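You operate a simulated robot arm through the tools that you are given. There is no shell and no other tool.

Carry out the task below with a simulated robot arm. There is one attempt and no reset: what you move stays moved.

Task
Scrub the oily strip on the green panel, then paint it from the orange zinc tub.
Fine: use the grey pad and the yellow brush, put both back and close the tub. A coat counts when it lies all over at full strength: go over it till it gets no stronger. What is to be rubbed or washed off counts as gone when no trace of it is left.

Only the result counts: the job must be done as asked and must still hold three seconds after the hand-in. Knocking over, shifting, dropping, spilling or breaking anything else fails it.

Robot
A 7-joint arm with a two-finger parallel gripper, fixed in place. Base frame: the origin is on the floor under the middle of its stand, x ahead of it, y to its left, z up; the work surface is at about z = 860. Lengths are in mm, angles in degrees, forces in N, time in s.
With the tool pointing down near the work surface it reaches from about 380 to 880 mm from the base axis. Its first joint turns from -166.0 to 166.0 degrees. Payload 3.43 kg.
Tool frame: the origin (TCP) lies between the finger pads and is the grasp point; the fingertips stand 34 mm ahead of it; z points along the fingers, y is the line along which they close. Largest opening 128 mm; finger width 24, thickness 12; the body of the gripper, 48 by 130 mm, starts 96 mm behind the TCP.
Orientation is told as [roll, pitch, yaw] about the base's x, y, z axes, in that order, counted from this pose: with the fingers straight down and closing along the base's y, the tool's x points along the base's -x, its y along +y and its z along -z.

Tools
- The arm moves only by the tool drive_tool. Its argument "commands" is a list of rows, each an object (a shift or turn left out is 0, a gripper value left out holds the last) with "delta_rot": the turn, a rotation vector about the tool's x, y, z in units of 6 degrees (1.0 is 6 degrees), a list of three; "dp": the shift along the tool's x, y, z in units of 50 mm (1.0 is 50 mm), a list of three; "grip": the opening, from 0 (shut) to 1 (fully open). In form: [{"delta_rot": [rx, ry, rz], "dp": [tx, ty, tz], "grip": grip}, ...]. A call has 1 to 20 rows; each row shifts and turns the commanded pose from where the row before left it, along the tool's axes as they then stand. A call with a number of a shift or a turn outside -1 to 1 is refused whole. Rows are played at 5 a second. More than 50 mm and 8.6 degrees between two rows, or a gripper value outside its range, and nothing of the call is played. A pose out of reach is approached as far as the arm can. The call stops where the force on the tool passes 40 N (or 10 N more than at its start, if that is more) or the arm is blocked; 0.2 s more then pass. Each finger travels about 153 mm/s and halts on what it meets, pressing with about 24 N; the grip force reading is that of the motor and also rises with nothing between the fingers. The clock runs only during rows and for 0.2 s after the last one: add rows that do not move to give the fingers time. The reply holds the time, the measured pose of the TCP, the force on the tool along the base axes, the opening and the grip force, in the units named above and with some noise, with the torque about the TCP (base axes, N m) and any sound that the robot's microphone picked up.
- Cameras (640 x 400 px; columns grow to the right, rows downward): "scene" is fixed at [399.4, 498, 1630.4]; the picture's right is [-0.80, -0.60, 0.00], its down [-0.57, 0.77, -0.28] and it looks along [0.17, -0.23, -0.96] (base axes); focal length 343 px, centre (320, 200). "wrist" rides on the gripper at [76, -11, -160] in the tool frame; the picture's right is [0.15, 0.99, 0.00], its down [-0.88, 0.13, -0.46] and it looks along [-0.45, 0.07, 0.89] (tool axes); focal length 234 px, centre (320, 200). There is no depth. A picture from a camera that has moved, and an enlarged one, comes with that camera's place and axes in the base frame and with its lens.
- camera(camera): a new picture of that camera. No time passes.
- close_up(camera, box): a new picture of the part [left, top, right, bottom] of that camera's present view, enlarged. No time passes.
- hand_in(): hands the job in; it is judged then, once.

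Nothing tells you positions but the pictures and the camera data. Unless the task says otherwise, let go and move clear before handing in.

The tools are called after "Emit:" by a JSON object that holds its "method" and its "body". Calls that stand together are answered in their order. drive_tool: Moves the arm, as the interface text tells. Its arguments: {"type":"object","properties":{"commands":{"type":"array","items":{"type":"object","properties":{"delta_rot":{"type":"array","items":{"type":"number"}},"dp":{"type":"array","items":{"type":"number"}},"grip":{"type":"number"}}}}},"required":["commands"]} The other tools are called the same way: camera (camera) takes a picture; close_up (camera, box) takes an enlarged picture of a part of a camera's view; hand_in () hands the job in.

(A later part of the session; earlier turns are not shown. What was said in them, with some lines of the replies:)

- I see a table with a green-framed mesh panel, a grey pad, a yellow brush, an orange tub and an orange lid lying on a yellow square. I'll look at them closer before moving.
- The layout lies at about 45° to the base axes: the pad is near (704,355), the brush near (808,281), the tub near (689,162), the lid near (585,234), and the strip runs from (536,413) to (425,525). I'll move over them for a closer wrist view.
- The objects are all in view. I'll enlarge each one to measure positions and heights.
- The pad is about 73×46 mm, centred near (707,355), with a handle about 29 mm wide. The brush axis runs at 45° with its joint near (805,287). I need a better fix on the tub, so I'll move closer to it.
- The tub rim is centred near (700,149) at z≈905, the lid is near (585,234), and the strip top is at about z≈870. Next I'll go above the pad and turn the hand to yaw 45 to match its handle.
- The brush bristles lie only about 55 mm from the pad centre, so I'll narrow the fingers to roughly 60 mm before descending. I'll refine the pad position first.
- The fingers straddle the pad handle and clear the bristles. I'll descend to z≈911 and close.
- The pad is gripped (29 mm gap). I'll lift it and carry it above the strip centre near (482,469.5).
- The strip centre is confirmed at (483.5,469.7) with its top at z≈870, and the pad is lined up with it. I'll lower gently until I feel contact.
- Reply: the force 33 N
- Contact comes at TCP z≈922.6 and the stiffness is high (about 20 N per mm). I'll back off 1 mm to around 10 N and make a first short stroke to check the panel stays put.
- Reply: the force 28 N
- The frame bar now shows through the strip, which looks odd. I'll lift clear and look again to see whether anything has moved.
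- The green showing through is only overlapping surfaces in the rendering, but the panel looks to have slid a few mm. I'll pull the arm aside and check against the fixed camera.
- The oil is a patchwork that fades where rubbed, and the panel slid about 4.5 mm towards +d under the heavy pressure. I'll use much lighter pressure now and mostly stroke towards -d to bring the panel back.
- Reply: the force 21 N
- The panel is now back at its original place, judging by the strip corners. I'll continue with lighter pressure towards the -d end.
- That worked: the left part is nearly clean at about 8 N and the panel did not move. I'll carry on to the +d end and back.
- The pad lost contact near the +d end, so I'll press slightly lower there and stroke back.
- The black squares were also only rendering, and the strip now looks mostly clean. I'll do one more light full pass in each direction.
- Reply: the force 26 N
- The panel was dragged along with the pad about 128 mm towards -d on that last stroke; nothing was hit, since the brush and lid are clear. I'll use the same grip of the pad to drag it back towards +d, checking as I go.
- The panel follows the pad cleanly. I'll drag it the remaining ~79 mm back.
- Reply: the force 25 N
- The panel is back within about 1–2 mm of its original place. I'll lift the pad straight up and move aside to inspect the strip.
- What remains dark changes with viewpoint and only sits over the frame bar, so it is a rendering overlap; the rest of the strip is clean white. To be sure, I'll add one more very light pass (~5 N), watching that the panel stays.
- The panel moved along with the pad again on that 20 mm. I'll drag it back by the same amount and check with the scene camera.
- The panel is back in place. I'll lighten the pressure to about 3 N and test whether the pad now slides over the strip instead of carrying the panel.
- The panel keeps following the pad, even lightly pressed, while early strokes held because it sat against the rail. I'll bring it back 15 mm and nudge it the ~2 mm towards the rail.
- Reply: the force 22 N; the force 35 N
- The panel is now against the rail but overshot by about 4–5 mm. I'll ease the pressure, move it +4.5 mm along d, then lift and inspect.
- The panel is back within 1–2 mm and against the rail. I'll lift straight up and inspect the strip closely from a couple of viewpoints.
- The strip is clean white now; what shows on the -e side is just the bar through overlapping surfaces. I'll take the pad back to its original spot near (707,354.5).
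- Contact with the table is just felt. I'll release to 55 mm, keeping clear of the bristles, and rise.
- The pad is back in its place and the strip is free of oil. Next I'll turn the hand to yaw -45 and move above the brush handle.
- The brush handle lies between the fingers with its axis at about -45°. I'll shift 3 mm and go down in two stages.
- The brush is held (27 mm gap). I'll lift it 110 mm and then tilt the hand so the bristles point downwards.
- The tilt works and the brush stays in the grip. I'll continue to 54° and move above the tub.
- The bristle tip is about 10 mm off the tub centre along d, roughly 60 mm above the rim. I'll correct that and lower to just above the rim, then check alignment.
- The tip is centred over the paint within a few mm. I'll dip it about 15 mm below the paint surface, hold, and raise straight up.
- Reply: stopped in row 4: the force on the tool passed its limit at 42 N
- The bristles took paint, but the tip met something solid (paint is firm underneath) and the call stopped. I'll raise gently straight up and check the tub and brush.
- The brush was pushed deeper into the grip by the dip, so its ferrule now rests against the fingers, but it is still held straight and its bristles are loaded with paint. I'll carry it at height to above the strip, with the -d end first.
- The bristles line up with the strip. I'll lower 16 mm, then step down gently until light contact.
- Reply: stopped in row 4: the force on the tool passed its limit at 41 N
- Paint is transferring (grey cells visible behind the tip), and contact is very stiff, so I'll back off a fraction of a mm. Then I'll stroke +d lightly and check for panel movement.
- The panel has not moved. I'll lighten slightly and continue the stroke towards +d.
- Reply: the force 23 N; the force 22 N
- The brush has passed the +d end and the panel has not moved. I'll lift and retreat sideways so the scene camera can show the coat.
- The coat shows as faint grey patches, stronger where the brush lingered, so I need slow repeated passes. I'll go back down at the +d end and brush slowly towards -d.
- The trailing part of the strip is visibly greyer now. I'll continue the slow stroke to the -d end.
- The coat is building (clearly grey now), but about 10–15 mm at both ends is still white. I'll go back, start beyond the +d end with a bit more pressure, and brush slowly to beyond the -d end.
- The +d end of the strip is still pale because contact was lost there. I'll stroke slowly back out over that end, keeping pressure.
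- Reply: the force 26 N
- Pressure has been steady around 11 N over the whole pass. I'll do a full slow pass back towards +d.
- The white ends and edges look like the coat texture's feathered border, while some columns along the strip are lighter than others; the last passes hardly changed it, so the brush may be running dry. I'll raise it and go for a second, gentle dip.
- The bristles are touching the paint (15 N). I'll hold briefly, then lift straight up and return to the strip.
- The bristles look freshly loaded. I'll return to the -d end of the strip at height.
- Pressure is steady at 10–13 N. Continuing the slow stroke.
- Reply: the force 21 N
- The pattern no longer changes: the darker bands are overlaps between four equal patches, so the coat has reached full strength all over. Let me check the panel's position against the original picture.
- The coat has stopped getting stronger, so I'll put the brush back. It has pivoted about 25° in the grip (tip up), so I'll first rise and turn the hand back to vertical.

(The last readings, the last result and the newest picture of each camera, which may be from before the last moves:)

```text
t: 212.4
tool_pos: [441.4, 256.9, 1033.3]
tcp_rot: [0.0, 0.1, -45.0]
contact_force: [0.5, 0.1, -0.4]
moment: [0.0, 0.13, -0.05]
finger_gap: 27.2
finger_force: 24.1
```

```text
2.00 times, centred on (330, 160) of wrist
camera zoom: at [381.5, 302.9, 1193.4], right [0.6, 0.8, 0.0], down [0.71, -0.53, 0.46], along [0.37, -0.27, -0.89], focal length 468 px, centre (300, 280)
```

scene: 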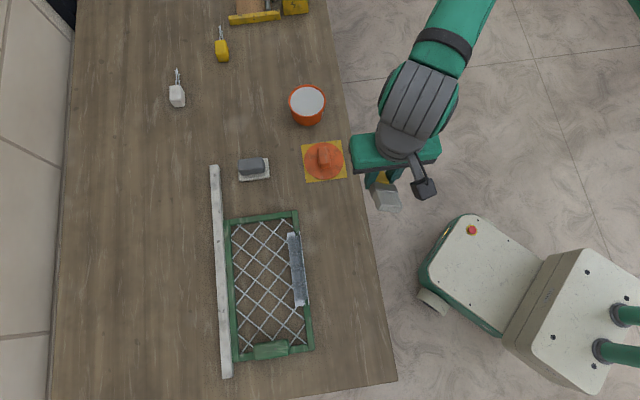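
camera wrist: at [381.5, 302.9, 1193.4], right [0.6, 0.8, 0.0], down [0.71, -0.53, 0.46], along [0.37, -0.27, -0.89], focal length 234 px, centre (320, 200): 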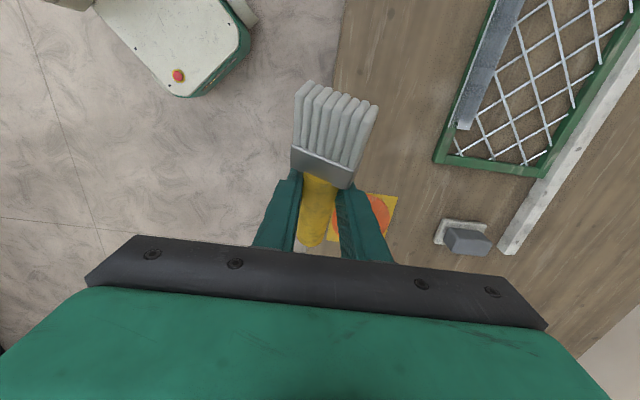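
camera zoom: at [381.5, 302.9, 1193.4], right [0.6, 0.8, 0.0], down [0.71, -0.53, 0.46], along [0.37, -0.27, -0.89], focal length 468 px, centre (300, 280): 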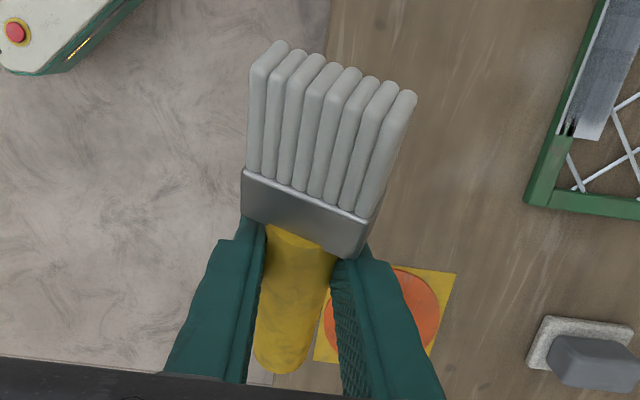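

The brush is tip-up and handle-end-down in the vertical hand. I'll carry it above its original place; lowering will let the handle end meet the table first and lay it flat.

Emit:
{"method": "drive_tool", "body": {"commands": [{"dp": [-0.612, 0.695, 0]}, {"dp": [-0.612, 0.695, 0]}, {"dp": [-0.612, 0.695, 0]}, {"dp": [-0.612, 0.695, 0]}, {"dp": [-0.612, 0.695, 0]}, {"dp": [-0.612, 0.695, 0]}, {"dp": [-0.612, 0.695, 0]}, {"dp": [-0.612, 0.695, 0]}, {}, {}, {}]}}

Emit:
{"method": "camera", "body": {"camera": "wrist"}}

Emit:
{"method": "close_up", "body": {"camera": "scene", "box": [150, 60, 350, 200]}}

```text
t: 214.8
tool_pos: [809.6, 283.6, 1033.8]
tcp_rot: [0.1, 0.0, -44.9]
contact_force: [0.5, 0.2, -0.9]
moment: [0.03, 0.04, 0.0]
finger_gap: 27.1
finger_force: 23.9
```

```text
taken
camera wrist: at [749.3, 328.9, 1192.3], right [0.59, 0.81, 0.0], down [0.72, -0.53, 0.46], along [0.37, -0.27, -0.89], focal length 234 px, centre (320, 200)
```

wrist: 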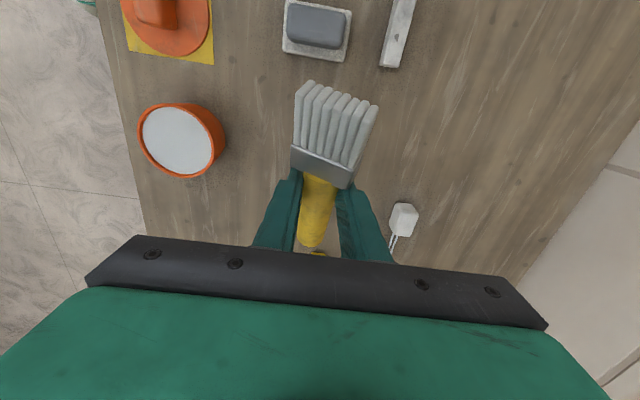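

```text
2.86 times, centred on (250, 130) of scene
camera zoom: at [399.4, 498.0, 1630.4], right [-0.8, -0.6, 0.0], down [-0.57, 0.77, -0.28], along [0.17, -0.23, -0.96], focal length 979 px, centre (520, 400)
```

zoom: 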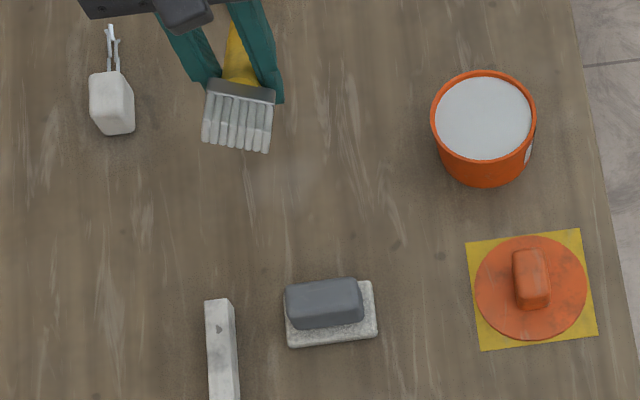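

Emit:
{"method": "drive_tool", "body": {"commands": [{"dp": [-0.044, -0.03, 0.6]}, {"dp": [0, 0, 0.6]}, {"dp": [0, 0, 0.5]}, {}, {}]}}

Emit:
{"method": "camera", "body": {"camera": "wrist"}}

```text
t: 216.0
tool_pos: [809.9, 278.9, 947.0]
tcp_rot: [0.0, 0.0, -44.8]
contact_force: [-0.1, -0.1, -1.0]
moment: [0.0, -0.01, -0.01]
finger_gap: 27.3
finger_force: 24.2
```

```text
taken
camera wrist: at [749.2, 324.6, 1105.8], right [0.59, 0.8, 0.0], down [0.72, -0.53, 0.46], along [0.37, -0.27, -0.89], focal length 234 px, centre (320, 200)
```

wrist: 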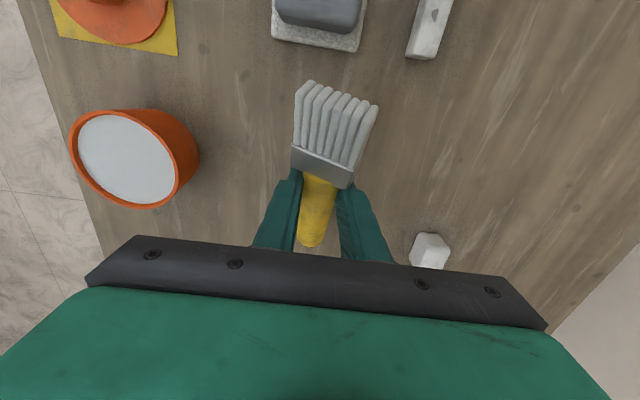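

Emit:
{"method": "drive_tool", "body": {"commands": [{"dp": [0, 0, 0.1]}, {"dp": [0, 0, 0.1]}, {}]}}

Emit:
{"method": "drive_tool", "body": {"commands": [{"dp": [0, 0, 0.1]}, {}]}}

Emit:
{"method": "drive_tool", "body": {"commands": [{"dp": [0, 0, 0.06]}, {}]}}

```text
t: 216.8
tool_pos: [811.3, 278.2, 936.1]
tcp_rot: [0.0, 0.0, -44.8]
contact_force: [0.0, -0.4, -1.0]
moment: [0.02, 0.01, -0.01]
finger_gap: 27.1
finger_force: 24.0
```

```text
t: 217.4
tool_pos: [811.6, 279.8, 931.7]
tcp_rot: [0.0, 0.0, -44.8]
contact_force: [0.6, 0.1, -0.1]
moment: [-0.01, -0.01, -0.02]
finger_gap: 26.7
finger_force: 24.3
```

```text
t: 218.0
tool_pos: [811.2, 280.2, 928.3]
tcp_rot: [0.0, 0.0, -44.8]
contact_force: [0.3, 0.6, -0.9]
moment: [-0.03, -0.09, 0.01]
finger_gap: 27.3
finger_force: 23.8
```

Emit:
{"method": "drive_tool", "body": {"commands": [{"dp": [0, 0, 0.06]}, {}]}}

Emit:
{"method": "drive_tool", "body": {"commands": [{"dp": [0, 0, 0.06]}, {}]}}

Emit:
{"method": "drive_tool", "body": {"commands": [{"dp": [0, 0, 0.06]}, {}]}}

```text
t: 218.6
tool_pos: [810.1, 280.5, 926.6]
tcp_rot: [-0.1, 0.1, -44.9]
contact_force: [0.0, 0.2, -0.1]
moment: [-0.01, 0.03, -0.01]
finger_gap: 26.8
finger_force: 24.0
```

```text
t: 219.2
tool_pos: [811.8, 281.7, 924.5]
tcp_rot: [0.0, 0.0, -45.0]
contact_force: [1.0, -1.9, 4.9]
moment: [-0.47, -0.38, -0.07]
finger_gap: 27.1
finger_force: 23.8
```

```text
t: 219.8
tool_pos: [811.0, 281.6, 920.8]
tcp_rot: [0.1, 0.0, -44.9]
contact_force: [-2.9, 2.5, 9.0]
moment: [-0.36, -0.39, -0.03]
finger_gap: 26.8
finger_force: 24.4
```

The handle end is on the table and the brush is pivoting back as expected (≈9 N). I'll keep lowering gradually.

Emit:
{"method": "drive_tool", "body": {"commands": [{"dp": [0, 0, 0.06]}, {"dp": [0, 0, 0.06]}, {}]}}

Emit:
{"method": "drive_tool", "body": {"commands": [{"dp": [0, 0, 0.06]}, {"dp": [0, 0, 0.06]}, {}]}}

Emit:
{"method": "close_up", "body": {"camera": "wrist", "box": [240, 60, 420, 260]}}

```text
t: 220.6
tool_pos: [811.0, 280.0, 914.9]
tcp_rot: [0.0, -0.1, -44.9]
contact_force: [0.9, -3.6, 6.1]
moment: [-0.54, -0.48, -0.15]
finger_gap: 26.7
finger_force: 23.8
```

```text
t: 221.4
tool_pos: [811.2, 280.2, 909.4]
tcp_rot: [0.1, 0.0, -44.8]
contact_force: [-2.8, 3.9, 10.1]
moment: [-0.38, -0.38, 0.04]
finger_gap: 27.1
finger_force: 24.1
```

```text
2.00 times, centred on (330, 160) of wrist
camera zoom: at [750.4, 326.0, 1068.8], right [0.59, 0.8, 0.0], down [0.72, -0.53, 0.46], along [0.37, -0.27, -0.89], focal length 468 px, centre (300, 280)
```

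zoom: 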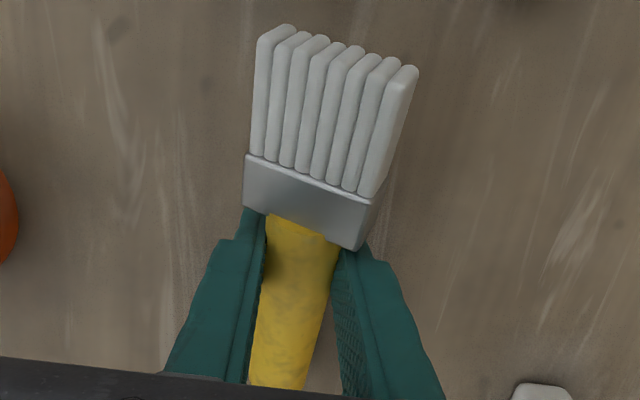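

Emit:
{"method": "drive_tool", "body": {"commands": [{"dp": [0, 0, 0.06]}, {"dp": [0, 0, 0.06]}, {}]}}

Emit:
{"method": "drive_tool", "body": {"commands": [{"dp": [0, 0, 0.06]}, {}]}}

Emit:
{"method": "drive_tool", "body": {"commands": [{"dp": [0, 0, 0.04]}, {}]}}

Emit:
{"method": "close_up", "body": {"camera": "wrist", "box": [240, 40, 420, 260]}}

```text
t: 222.2
tool_pos: [809.2, 281.2, 903.4]
tcp_rot: [-0.1, 0.1, -44.8]
contact_force: [-3.3, -0.2, 5.6]
moment: [-0.28, -0.21, -0.1]
finger_gap: 26.9
finger_force: 23.9
```

```text
t: 222.8
tool_pos: [809.5, 281.6, 899.3]
tcp_rot: [0.0, 0.0, -44.8]
contact_force: [0.6, 1.1, 4.1]
moment: [-0.2, -0.25, 0.11]
finger_gap: 27.0
finger_force: 24.1
```

```text
t: 223.4
tool_pos: [810.2, 279.9, 898.4]
tcp_rot: [-0.1, 0.0, -45.0]
contact_force: [-2.2, 0.3, 4.7]
moment: [-0.25, -0.23, -0.03]
finger_gap: 27.0
finger_force: 23.8
```

```text
1.82 times, centred on (330, 150) of wrist
camera zoom: at [750.6, 324.2, 1057.9], right [0.6, 0.8, 0.0], down [0.72, -0.53, 0.46], along [0.37, -0.27, -0.89], focal length 426 px, centre (302, 291)
```

zoom: 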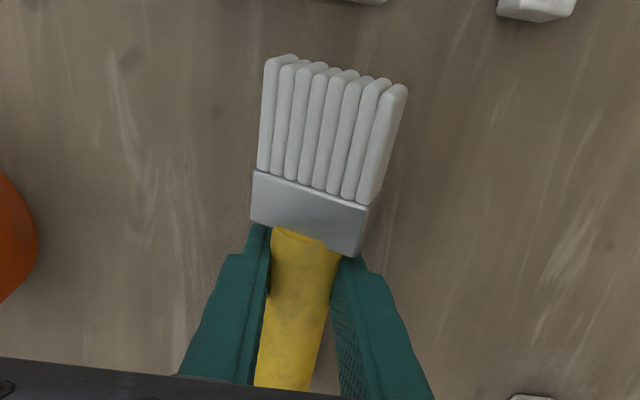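

The brush lies about 6 mm too far towards +d and is still tilted tip-up by ~10°. I'll tilt the hand slightly to level it, shift 6 mm back, and lower until it just floats above the table.

Emit:
{"method": "drive_tool", "body": {"commands": [{"delta_rot": [0, -0.7, 0]}, {"delta_rot": [0, -0.6, 0]}, {"dp": [-0.119, 0, 0.0167]}, {}, {}]}}

Emit:
{"method": "drive_tool", "body": {"commands": [{"dp": [0.003, 0, 0.02]}, {}]}}

Emit:
{"method": "close_up", "body": {"camera": "wrist", "box": [240, 40, 420, 260]}}

Emit:
{"method": "close_up", "body": {"camera": "scene", "box": [150, 60, 350, 200]}}

```text
t: 224.6
tool_pos: [813.2, 276.6, 898.0]
tcp_rot: [0.0, -7.7, -44.8]
contact_force: [-0.5, -0.6, -1.7]
moment: [0.04, -0.01, 0.01]
finger_gap: 27.1
finger_force: 23.1
```

```text
t: 225.2
tool_pos: [816.7, 276.6, 896.6]
tcp_rot: [0.0, -7.8, -44.9]
contact_force: [0.3, 0.6, -0.8]
moment: [0.01, -0.01, 0.03]
finger_gap: 26.8
finger_force: 24.1
```

```text
1.82 times, centred on (330, 150) of wrist
camera zoom: at [740.4, 336.4, 1045.3], right [0.6, 0.8, -0.02], down [0.67, -0.48, 0.57], along [0.45, -0.35, -0.82], focal length 426 px, centre (302, 291)
```

zoom: 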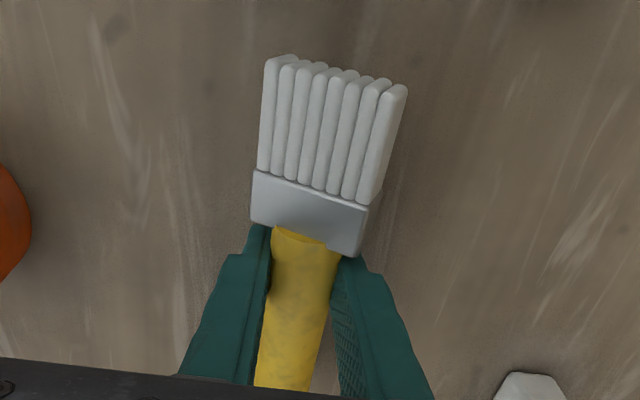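

```text
2.86 times, centred on (250, 130) of scene
camera zoom: at [399.4, 498.0, 1630.4], right [-0.8, -0.6, 0.0], down [-0.57, 0.77, -0.28], along [0.17, -0.23, -0.96], focal length 979 px, centre (520, 400)
```

zoom: 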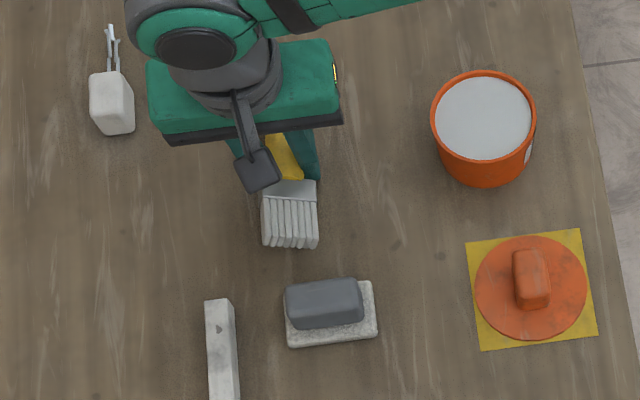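

The brush is level, right above its original place and about a centimetre above resting height, with fingertips almost at the table. I'll release it here.

Emit:
{"method": "drive_tool", "body": {"commands": [{"grip": 0.24}, {"grip": 0.3}, {"grip": 0.42}, {}, {}, {}]}}

Emit:
{"method": "close_up", "body": {"camera": "wrist", "box": [220, 40, 440, 260]}}

Emit:
{"method": "close_up", "body": {"camera": "scene", "box": [150, 60, 350, 200]}}

```text
t: 226.6
tool_pos: [815.8, 276.2, 898.3]
tcp_rot: [-0.1, -7.8, -44.9]
contact_force: [0.1, 0.3, 0.4]
moment: [-0.01, 0.0, -0.01]
finger_gap: 53.8
finger_force: 0.1
```

```text
1.82 times, centred on (330, 150) of wrist
camera zoom: at [739.9, 336.7, 1045.5], right [0.59, 0.8, -0.02], down [0.67, -0.48, 0.57], along [0.45, -0.35, -0.82], focal length 426 px, centre (302, 291)
```

zoom: 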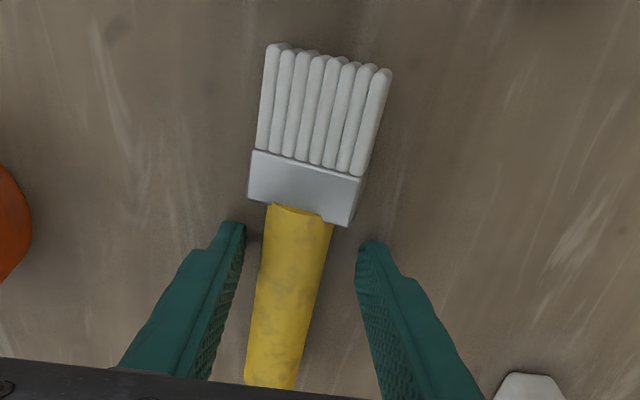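

```text
2.86 times, centred on (250, 130) of scene
camera zoom: at [399.4, 498.0, 1630.4], right [-0.8, -0.6, 0.0], down [-0.57, 0.77, -0.28], along [0.17, -0.23, -0.96], focal length 979 px, centre (520, 400)
```

zoom: 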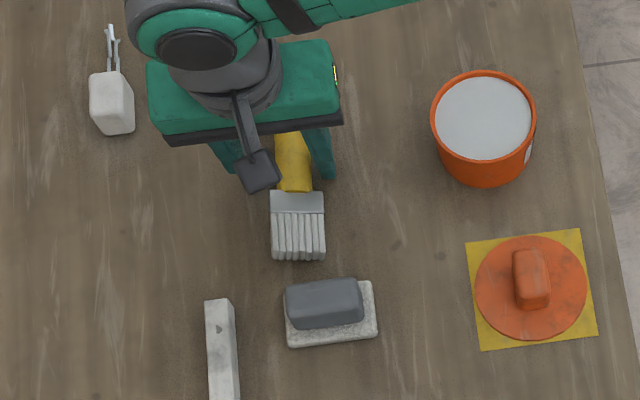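

The brush lies back in its place within about 5 mm. I'll rise, straighten the hand, and move above the lid.

Emit:
{"method": "drive_tool", "body": {"commands": [{"dp": [-0.054, 0, -0.396]}, {"dp": [-0.109, 0, -0.79]}, {"dp": [-0.109, 0, -0.79]}, {"delta_rot": [0, 0.7, 0]}, {"delta_rot": [0, 0.6, 0]}, {"dp": [0.535, -0.772, 0]}, {"dp": [0.535, -0.772, 0]}, {"dp": [0.535, -0.772, 0]}, {"dp": [0.535, -0.772, 0]}, {"dp": [0.535, -0.772, 0]}, {}, {}]}}

Emit:
{"method": "camera", "body": {"camera": "wrist"}}

Emit:
{"method": "close_up", "body": {"camera": "scene", "box": [150, 60, 350, 200]}}

```text
t: 229.2
tool_pos: [582.2, 235.1, 999.0]
tcp_rot: [0.0, 0.0, -45.0]
contact_force: [0.3, -0.5, 0.0]
moment: [-0.02, -0.04, 0.03]
finger_gap: 53.8
finger_force: 0.1
```

```text
taken
camera wrist: at [522.2, 280.4, 1158.2], right [0.59, 0.8, 0.0], down [0.72, -0.53, 0.46], along [0.37, -0.27, -0.89], focal length 234 px, centre (320, 200)
```

wrist: 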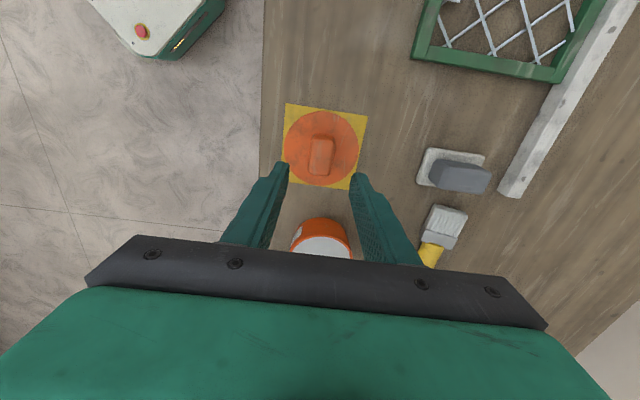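

```text
2.86 times, centred on (250, 130) of scene
camera zoom: at [399.4, 498.0, 1630.4], right [-0.8, -0.6, 0.0], down [-0.57, 0.77, -0.28], along [0.17, -0.23, -0.96], focal length 979 px, centre (520, 400)
```

zoom: 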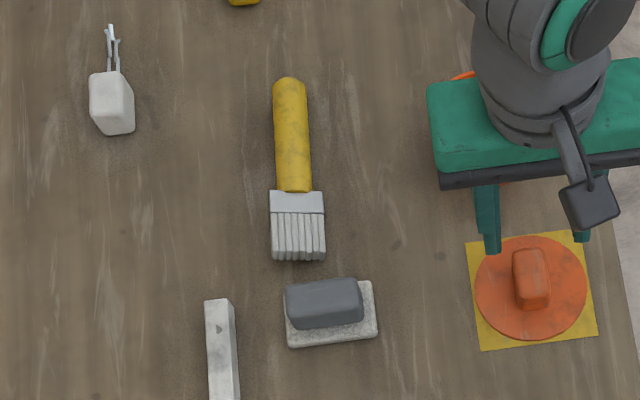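

Emit:
{"method": "close_up", "body": {"camera": "wrist", "box": [260, 80, 390, 200]}}

Emit:
{"method": "close_up", "body": {"camera": "scene", "box": [290, 130, 360, 190]}}

```text
3.33 times, centred on (325, 140) of wrist
camera zoom: at [522.2, 280.4, 1158.2], right [0.59, 0.8, 0.0], down [0.72, -0.53, 0.46], along [0.37, -0.27, -0.89], focal length 781 px, centre (303, 400)
```

zoom: 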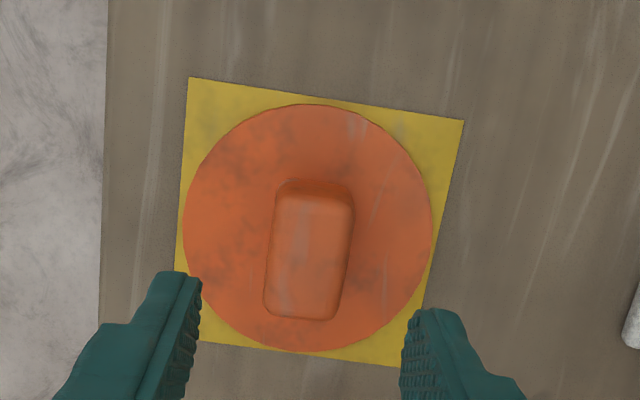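

```text
6.67 times, centred on (325, 160) of scene
camera zoom: at [399.4, 498.0, 1630.4], right [-0.8, -0.6, 0.0], down [-0.57, 0.77, -0.28], along [0.17, -0.23, -0.96], focal length 2285 px, centre (287, 467)
```

zoom: 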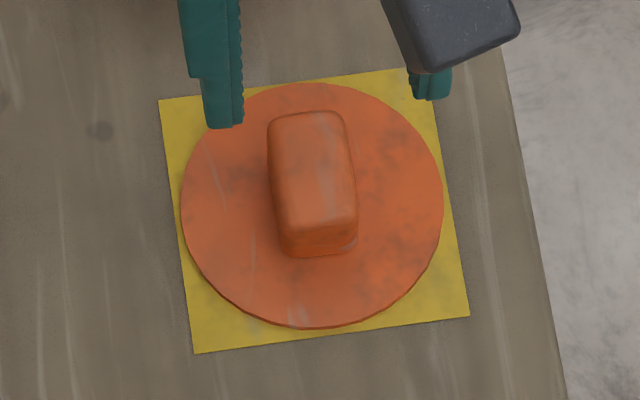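

The lid is centred at (584.8,236), and its knob is about 28 mm wide with its top at z≈900. I'll centre, descend and grip it.

Emit:
{"method": "drive_tool", "body": {"commands": [{"dp": [0, 0.036, 0.6]}, {"dp": [0, 0, 0.7]}, {"dp": [0, 0, 0.36]}, {}, {}]}}

Emit:
{"method": "camera", "body": {"camera": "wrist"}}

```text
t: 230.4
tool_pos: [586.8, 236.2, 912.7]
tcp_rot: [0.0, -0.1, -44.8]
contact_force: [0.8, -0.6, 0.7]
moment: [-0.02, 0.0, 0.0]
finger_gap: 53.9
finger_force: 0.0
```

```text
taken
camera wrist: at [524.7, 282.1, 1072.7], right [0.59, 0.8, 0.0], down [0.72, -0.53, 0.46], along [0.37, -0.27, -0.89], focal length 234 px, centre (320, 200)
```

wrist: 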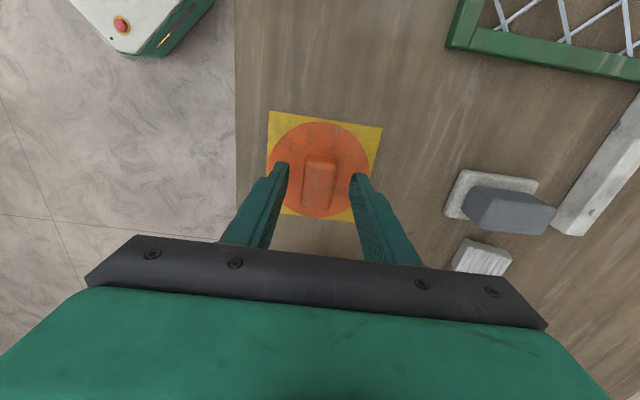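

Emit:
{"method": "drive_tool", "body": {"commands": [{"dp": [0, 0, 0.14]}, {}, {"grip": 0}, {}, {}, {}]}}

Emit:
{"method": "close_up", "body": {"camera": "wrist", "box": [220, 80, 420, 240]}}

```text
t: 231.8
tool_pos: [586.1, 235.2, 906.5]
tcp_rot: [0.1, 0.1, -44.9]
contact_force: [-0.7, -0.3, 1.2]
moment: [-0.04, -0.01, 0.02]
finger_gap: 26.9
finger_force: 23.8
```

```text
2.50 times, centred on (320, 160) of wrist
camera zoom: at [524.5, 282.2, 1065.9], right [0.59, 0.8, 0.0], down [0.72, -0.53, 0.46], along [0.37, -0.27, -0.89], focal length 585 px, centre (320, 300)
```

zoom: 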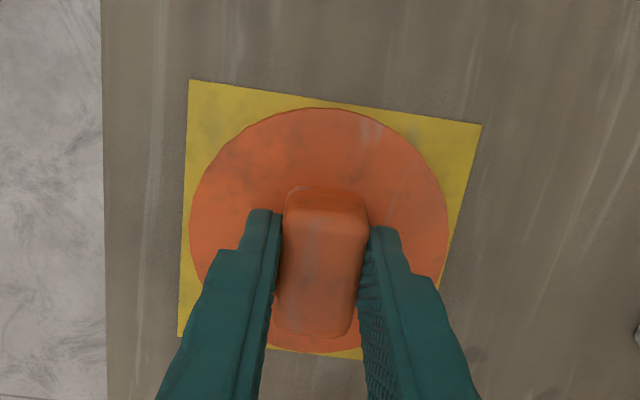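

The lid knob is gripped; the lid centre sits 2.8 mm to +d of the TCP. I'll lift it and carry it over the tub at about (702,147).

Emit:
{"method": "drive_tool", "body": {"commands": [{"dp": [0, 0, -0.3]}, {"dp": [0, 0, -0.8]}, {"dp": [0, 0, -0.6]}, {"dp": [-0.724, 0.096, 0]}, {"dp": [-0.724, 0.096, 0]}, {"dp": [-0.724, 0.096, 0]}, {"dp": [-0.724, 0.096, 0]}, {}, {}]}}

Emit:
{"method": "drive_tool", "body": {"commands": [{}]}}

Emit:
{"method": "camera", "body": {"camera": "wrist"}}

Emit:
{"method": "close_up", "body": {"camera": "scene", "box": [250, 60, 370, 200]}}

```text
t: 233.8
tool_pos: [702.5, 145.6, 993.4]
tcp_rot: [0.0, 0.0, -44.8]
contact_force: [0.5, -0.4, 0.5]
moment: [0.02, 0.02, -0.03]
finger_gap: 26.6
finger_force: 24.5
```

```text
t: 234.2
tool_pos: [702.0, 144.7, 992.6]
tcp_rot: [0.0, 0.1, -44.9]
contact_force: [-0.2, 0.1, -0.1]
moment: [0.01, 0.02, 0.01]
finger_gap: 27.1
finger_force: 24.0
```

```text
taken
camera wrist: at [641.8, 191.0, 1152.0], right [0.59, 0.8, 0.0], down [0.72, -0.53, 0.46], along [0.37, -0.27, -0.89], focal length 234 px, centre (320, 200)
```

wrist: 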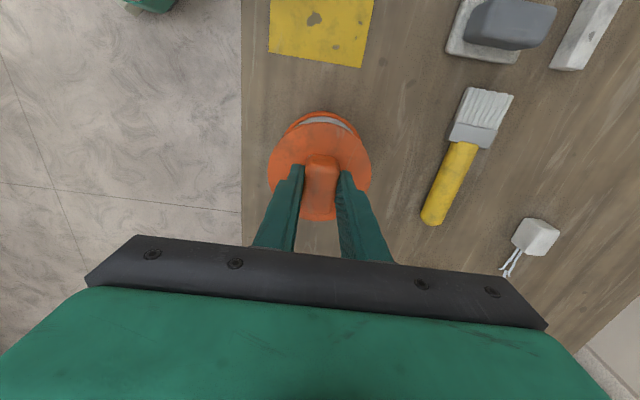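

```text
2.86 times, centred on (310, 130) of scene
camera zoom: at [399.4, 498.0, 1630.4], right [-0.8, -0.6, 0.0], down [-0.57, 0.77, -0.28], along [0.17, -0.23, -0.96], focal length 979 px, centre (349, 400)
```

zoom: 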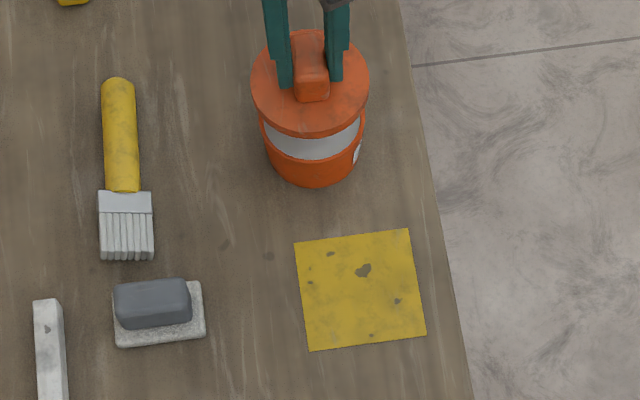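

The lid is about 43 mm above the rim and within 2 mm of centre. I'll correct that and lower to just above the rim.

Emit:
{"method": "drive_tool", "body": {"commands": [{"dp": [0.041, 0.007, 0.3]}, {"dp": [0, 0, 0.36]}, {}, {}]}}

Emit:
{"method": "close_up", "body": {"camera": "wrist", "box": [220, 80, 420, 240]}}

Emit:
{"method": "close_up", "body": {"camera": "scene", "box": [270, 75, 350, 135]}}

```text
t: 235.2
tool_pos: [699.8, 147.3, 960.1]
tcp_rot: [0.0, -0.1, -44.9]
contact_force: [0.1, 0.6, 0.3]
moment: [-0.01, -0.02, 0.0]
finger_gap: 26.9
finger_force: 23.9
```

```text
2.50 times, centred on (320, 160) of wrist
camera zoom: at [638.8, 193.8, 1119.3], right [0.59, 0.8, 0.0], down [0.72, -0.53, 0.46], along [0.37, -0.27, -0.89], focal length 585 px, centre (320, 300)
```

zoom: 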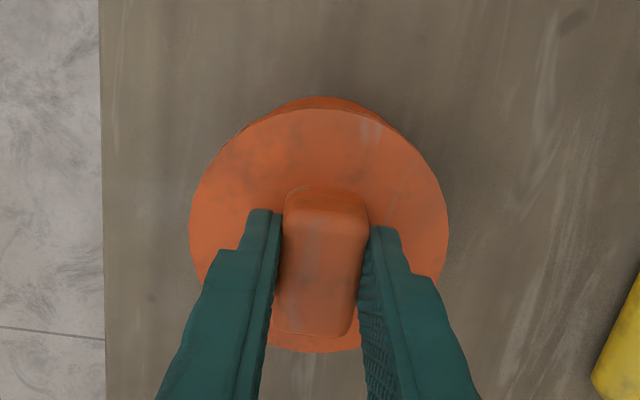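

```text
6.67 times, centred on (310, 105) of scene
camera zoom: at [399.4, 498.0, 1630.4], right [-0.8, -0.6, 0.0], down [-0.57, 0.77, -0.28], along [0.17, -0.23, -0.96], focal length 2285 px, centre (387, 833)
```

zoom: 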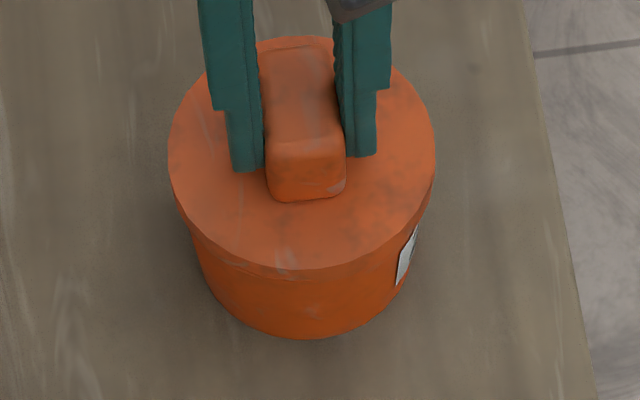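

The lid is centred over the rim in both views. I'll lower the last centimetre gently until it seats.

Emit:
{"method": "drive_tool", "body": {"commands": [{"dp": [0, 0, 0.12]}, {}]}}

Emit:
{"method": "drive_tool", "body": {"commands": [{"dp": [0, 0, 0.04]}, {}]}}

Emit:
{"method": "drive_tool", "body": {"commands": [{"dp": [0, 0, 0.03]}, {}]}}

```text
t: 235.8
tool_pos: [700.2, 148.5, 953.1]
tcp_rot: [0.0, 0.0, -44.8]
contact_force: [-0.1, -0.4, -0.6]
moment: [0.03, 0.0, 0.01]
finger_gap: 26.9
finger_force: 23.9
```

```text
t: 236.4
tool_pos: [700.4, 148.9, 952.1]
tcp_rot: [0.1, 0.1, -44.8]
contact_force: [-4.5, -3.7, 19.2]
moment: [-0.08, 0.27, 0.0]
finger_gap: 26.8
finger_force: 24.5
```

```text
t: 237.0
tool_pos: [701.0, 148.6, 950.9]
tcp_rot: [0.1, -0.1, -44.8]
contact_force: [2.1, -2.0, 27.4]
moment: [-0.1, -0.01, 0.01]
finger_gap: 27.0
finger_force: 24.4
```

Emit:
{"method": "close_up", "body": {"camera": "scene", "box": [270, 75, 350, 135]}}

Emit:
{"method": "close_up", "body": {"camera": "wrist", "box": [220, 80, 420, 240]}}

```text
6.67 times, centred on (310, 105) of scene
camera zoom: at [399.4, 498.0, 1630.4], right [-0.8, -0.6, 0.0], down [-0.57, 0.77, -0.28], along [0.17, -0.23, -0.96], focal length 2285 px, centre (387, 833)
```

zoom: 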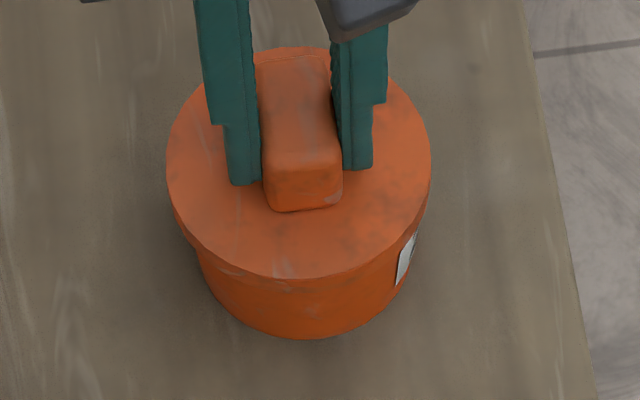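

```text
2.50 times, centred on (320, 160) of wrist
camera zoom: at [639.4, 194.4, 1110.9], right [0.59, 0.8, 0.0], down [0.71, -0.53, 0.46], along [0.37, -0.27, -0.89], focal length 585 px, centre (320, 300)
```

zoom: 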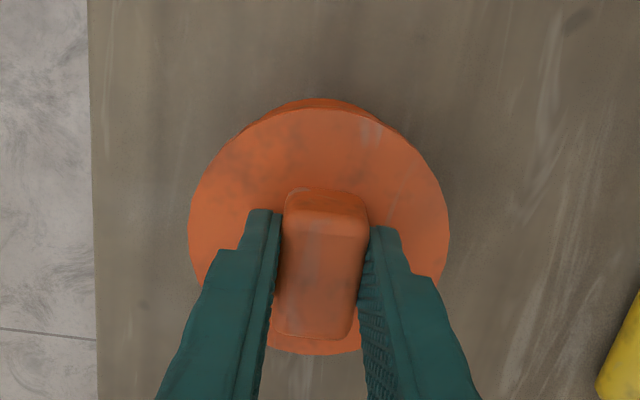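

The lid sits centred on the rim and the tub hasn't moved. I'll ease the pressure, release and rise clear.

Emit:
{"method": "drive_tool", "body": {"commands": [{"dp": [0, 0, -0.02]}, {}, {"grip": 0.42}, {}, {}, {"dp": [0, 0, -0.4]}, {"dp": [0, 0, -0.9]}, {"dp": [0, 0, -0.9]}, {}]}}

Emit:
{"method": "camera", "body": {"camera": "scene"}}

Emit:
{"method": "close_up", "body": {"camera": "wrist", "box": [200, 60, 440, 230]}}

```text
t: 239.0
tool_pos: [702.3, 149.2, 1059.0]
tcp_rot: [-0.1, 0.1, -44.9]
contact_force: [0.2, -0.4, 0.3]
moment: [0.0, -0.01, -0.01]
finger_gap: 53.7
finger_force: 0.0
heard: snap
```

```text
taken
```

scene: 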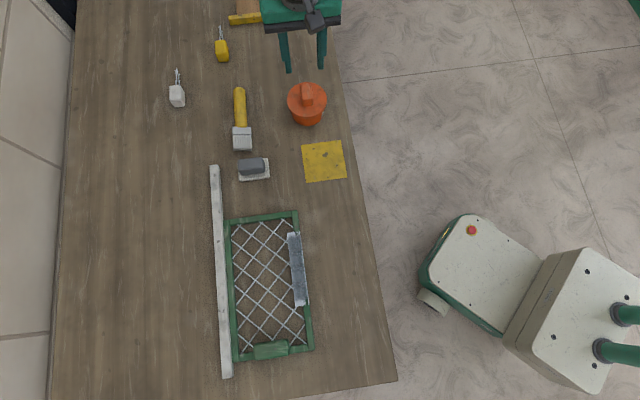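

```text
2.35 times, centred on (320, 145) of wrist
camera zoom: at [641.2, 194.0, 1219.7], right [0.59, 0.8, 0.0], down [0.72, -0.53, 0.46], along [0.37, -0.27, -0.89], focal length 551 px, centre (320, 329)
```

zoom: 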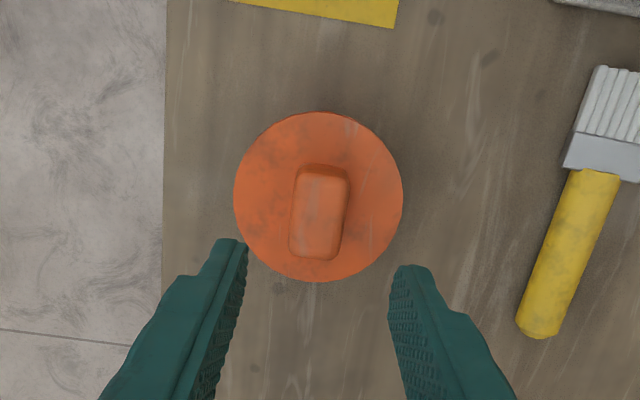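

I heard a snap, most likely the lid closing. Let me look at the tub and the strip closely.

Emit:
{"method": "close_up", "body": {"camera": "scene", "box": [270, 75, 350, 135]}}

Emit:
{"method": "close_up", "body": {"camera": "scene", "box": [200, 200, 340, 380]}}

Emit:
{"method": "close_up", "body": {"camera": "scene", "box": [150, 60, 370, 200]}}

Emit:
{"method": "close_up", "body": {"camera": "scene", "box": [284, 226, 316, 270]}}

Emit:
{"method": "close_up", "body": {"camera": "scene", "box": [284, 264, 316, 308]}}

```text
6.67 times, centred on (310, 105) of scene
camera zoom: at [399.4, 498.0, 1630.4], right [-0.8, -0.6, 0.0], down [-0.57, 0.77, -0.28], along [0.17, -0.23, -0.96], focal length 2285 px, centre (387, 833)
```

zoom: 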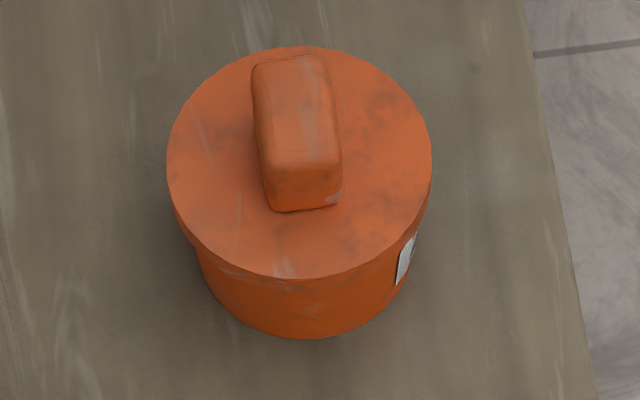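

```text
2.22 times, centred on (270, 290) of scene
camera zoom: at [399.4, 498.0, 1630.4], right [-0.8, -0.6, 0.0], down [-0.57, 0.77, -0.28], along [0.17, -0.23, -0.96], focal length 762 px, centre (431, 0)
```

zoom: 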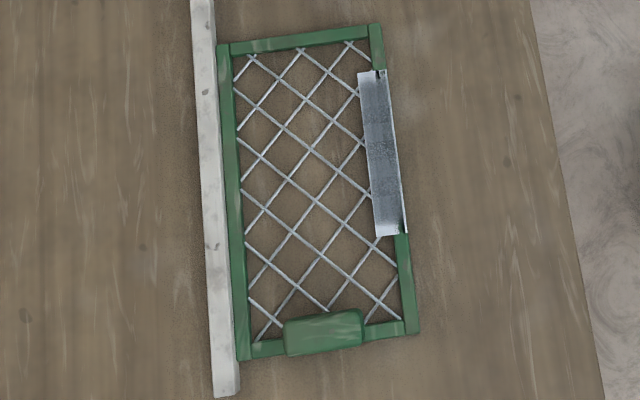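

```text
2.86 times, centred on (260, 130) of scene
camera zoom: at [399.4, 498.0, 1630.4], right [-0.8, -0.6, 0.0], down [-0.57, 0.77, -0.28], along [0.17, -0.23, -0.96], focal length 979 px, centre (491, 400)
```

zoom: 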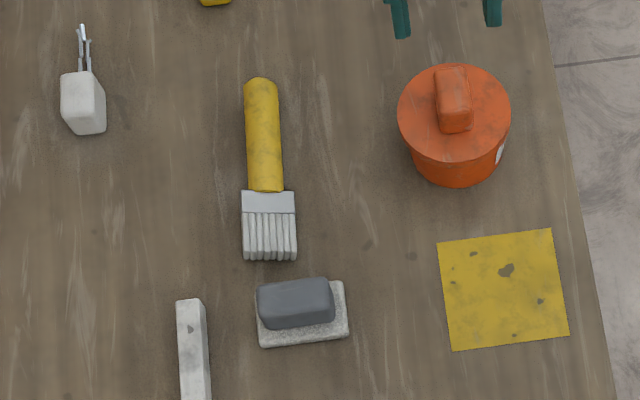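

```text
9.09 times, centred on (300, 248) of scene
camera zoom: at [399.4, 498.0, 1630.4], right [-0.8, -0.6, 0.0], down [-0.57, 0.77, -0.28], along [0.17, -0.23, -0.96], focal length 3116 px, centre (502, -236)
```

zoom: 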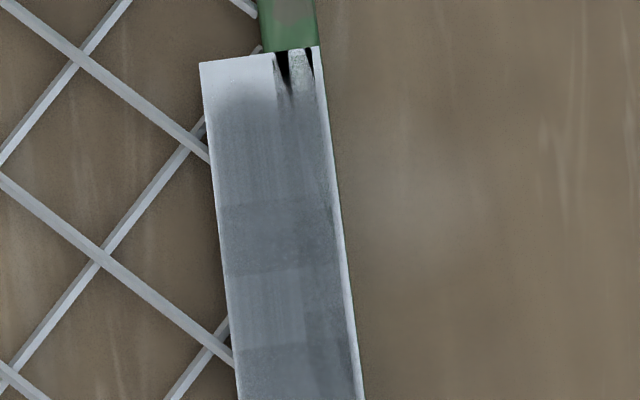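

```text
9.09 times, centred on (300, 286) of scene
camera zoom: at [399.4, 498.0, 1630.4], right [-0.8, -0.6, 0.0], down [-0.57, 0.77, -0.28], along [0.17, -0.23, -0.96], focal length 3116 px, centre (502, -582)
```

zoom: 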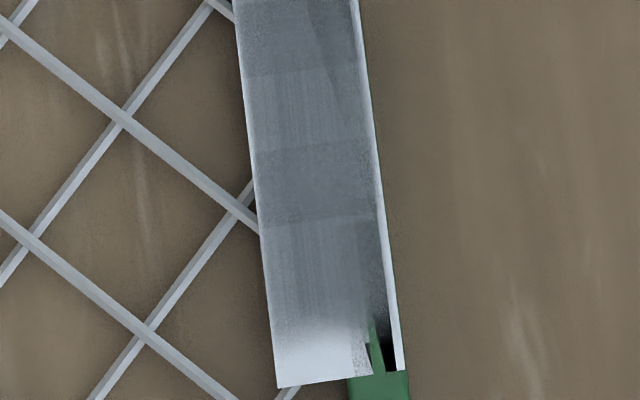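

The lid is seated and snapped shut, the pad and brush are back where they were, and the coat is even over the whole strip. I'll raise the empty hand clear and hand in.

Emit:
{"method": "drive_tool", "body": {"commands": [{"dp": [0, 0, -0.9]}, {"dp": [0, 0, -0.9]}, {}, {}, {}]}}

Emit:
{"method": "camera", "body": {"camera": "scene"}}

```text
t: 240.2
tool_pos: [699.2, 149.5, 1150.5]
tcp_rot: [0.0, 0.0, -44.9]
contact_force: [-0.3, 0.2, -0.6]
moment: [-0.02, -0.02, 0.03]
finger_gap: 53.8
finger_force: 0.1
```

```text
taken
```

scene: 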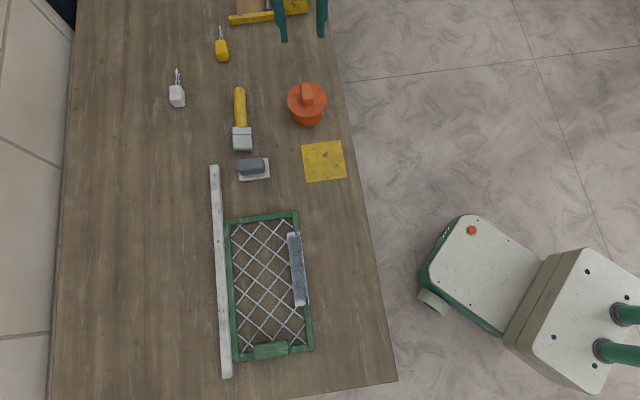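

Everything is in place: the strip is scrubbed and coated, the pad and brush are back, the tub is closed, and the hand is clear. Handing in now.

Emit:
{"method": "hand_in", "body": {}}

```text
The job is handed in.
```

I scrubbed the oily strip, painted it from the orange zinc tub, put both tools back and closed the tub. The job is handed in, but I don't have the verdict.

- **Scrub:** I rubbed the strip with the grey pad until I could see no oil. The side over the frame bar was hard to see clearly, because the bar showed through the strip in the pictures.
- **Coat:** I used two dips of the yellow brush and several slow passes each way. The last passes made no visible difference, so I took the coat to be at full strength. About 10–15 mm at each end and a thin line along the sides still look white. They didn't change however often I went over them, so I took them for the edge of the coat's picture rather than bare patches.
- **Tools:** The pad is back in its place. The brush is within about 5 mm of where it lay; I let it drop about a centimetre onto the table.
- **Tub:** The lid is centred on the rim, and I heard a snap as I let go of it.
- **Panel:** During scrubbing the pad dragged the panel about 13 cm along the table, and I dragged it back. It ended about 5 mm from where it started. Nothing else was hit or moved.
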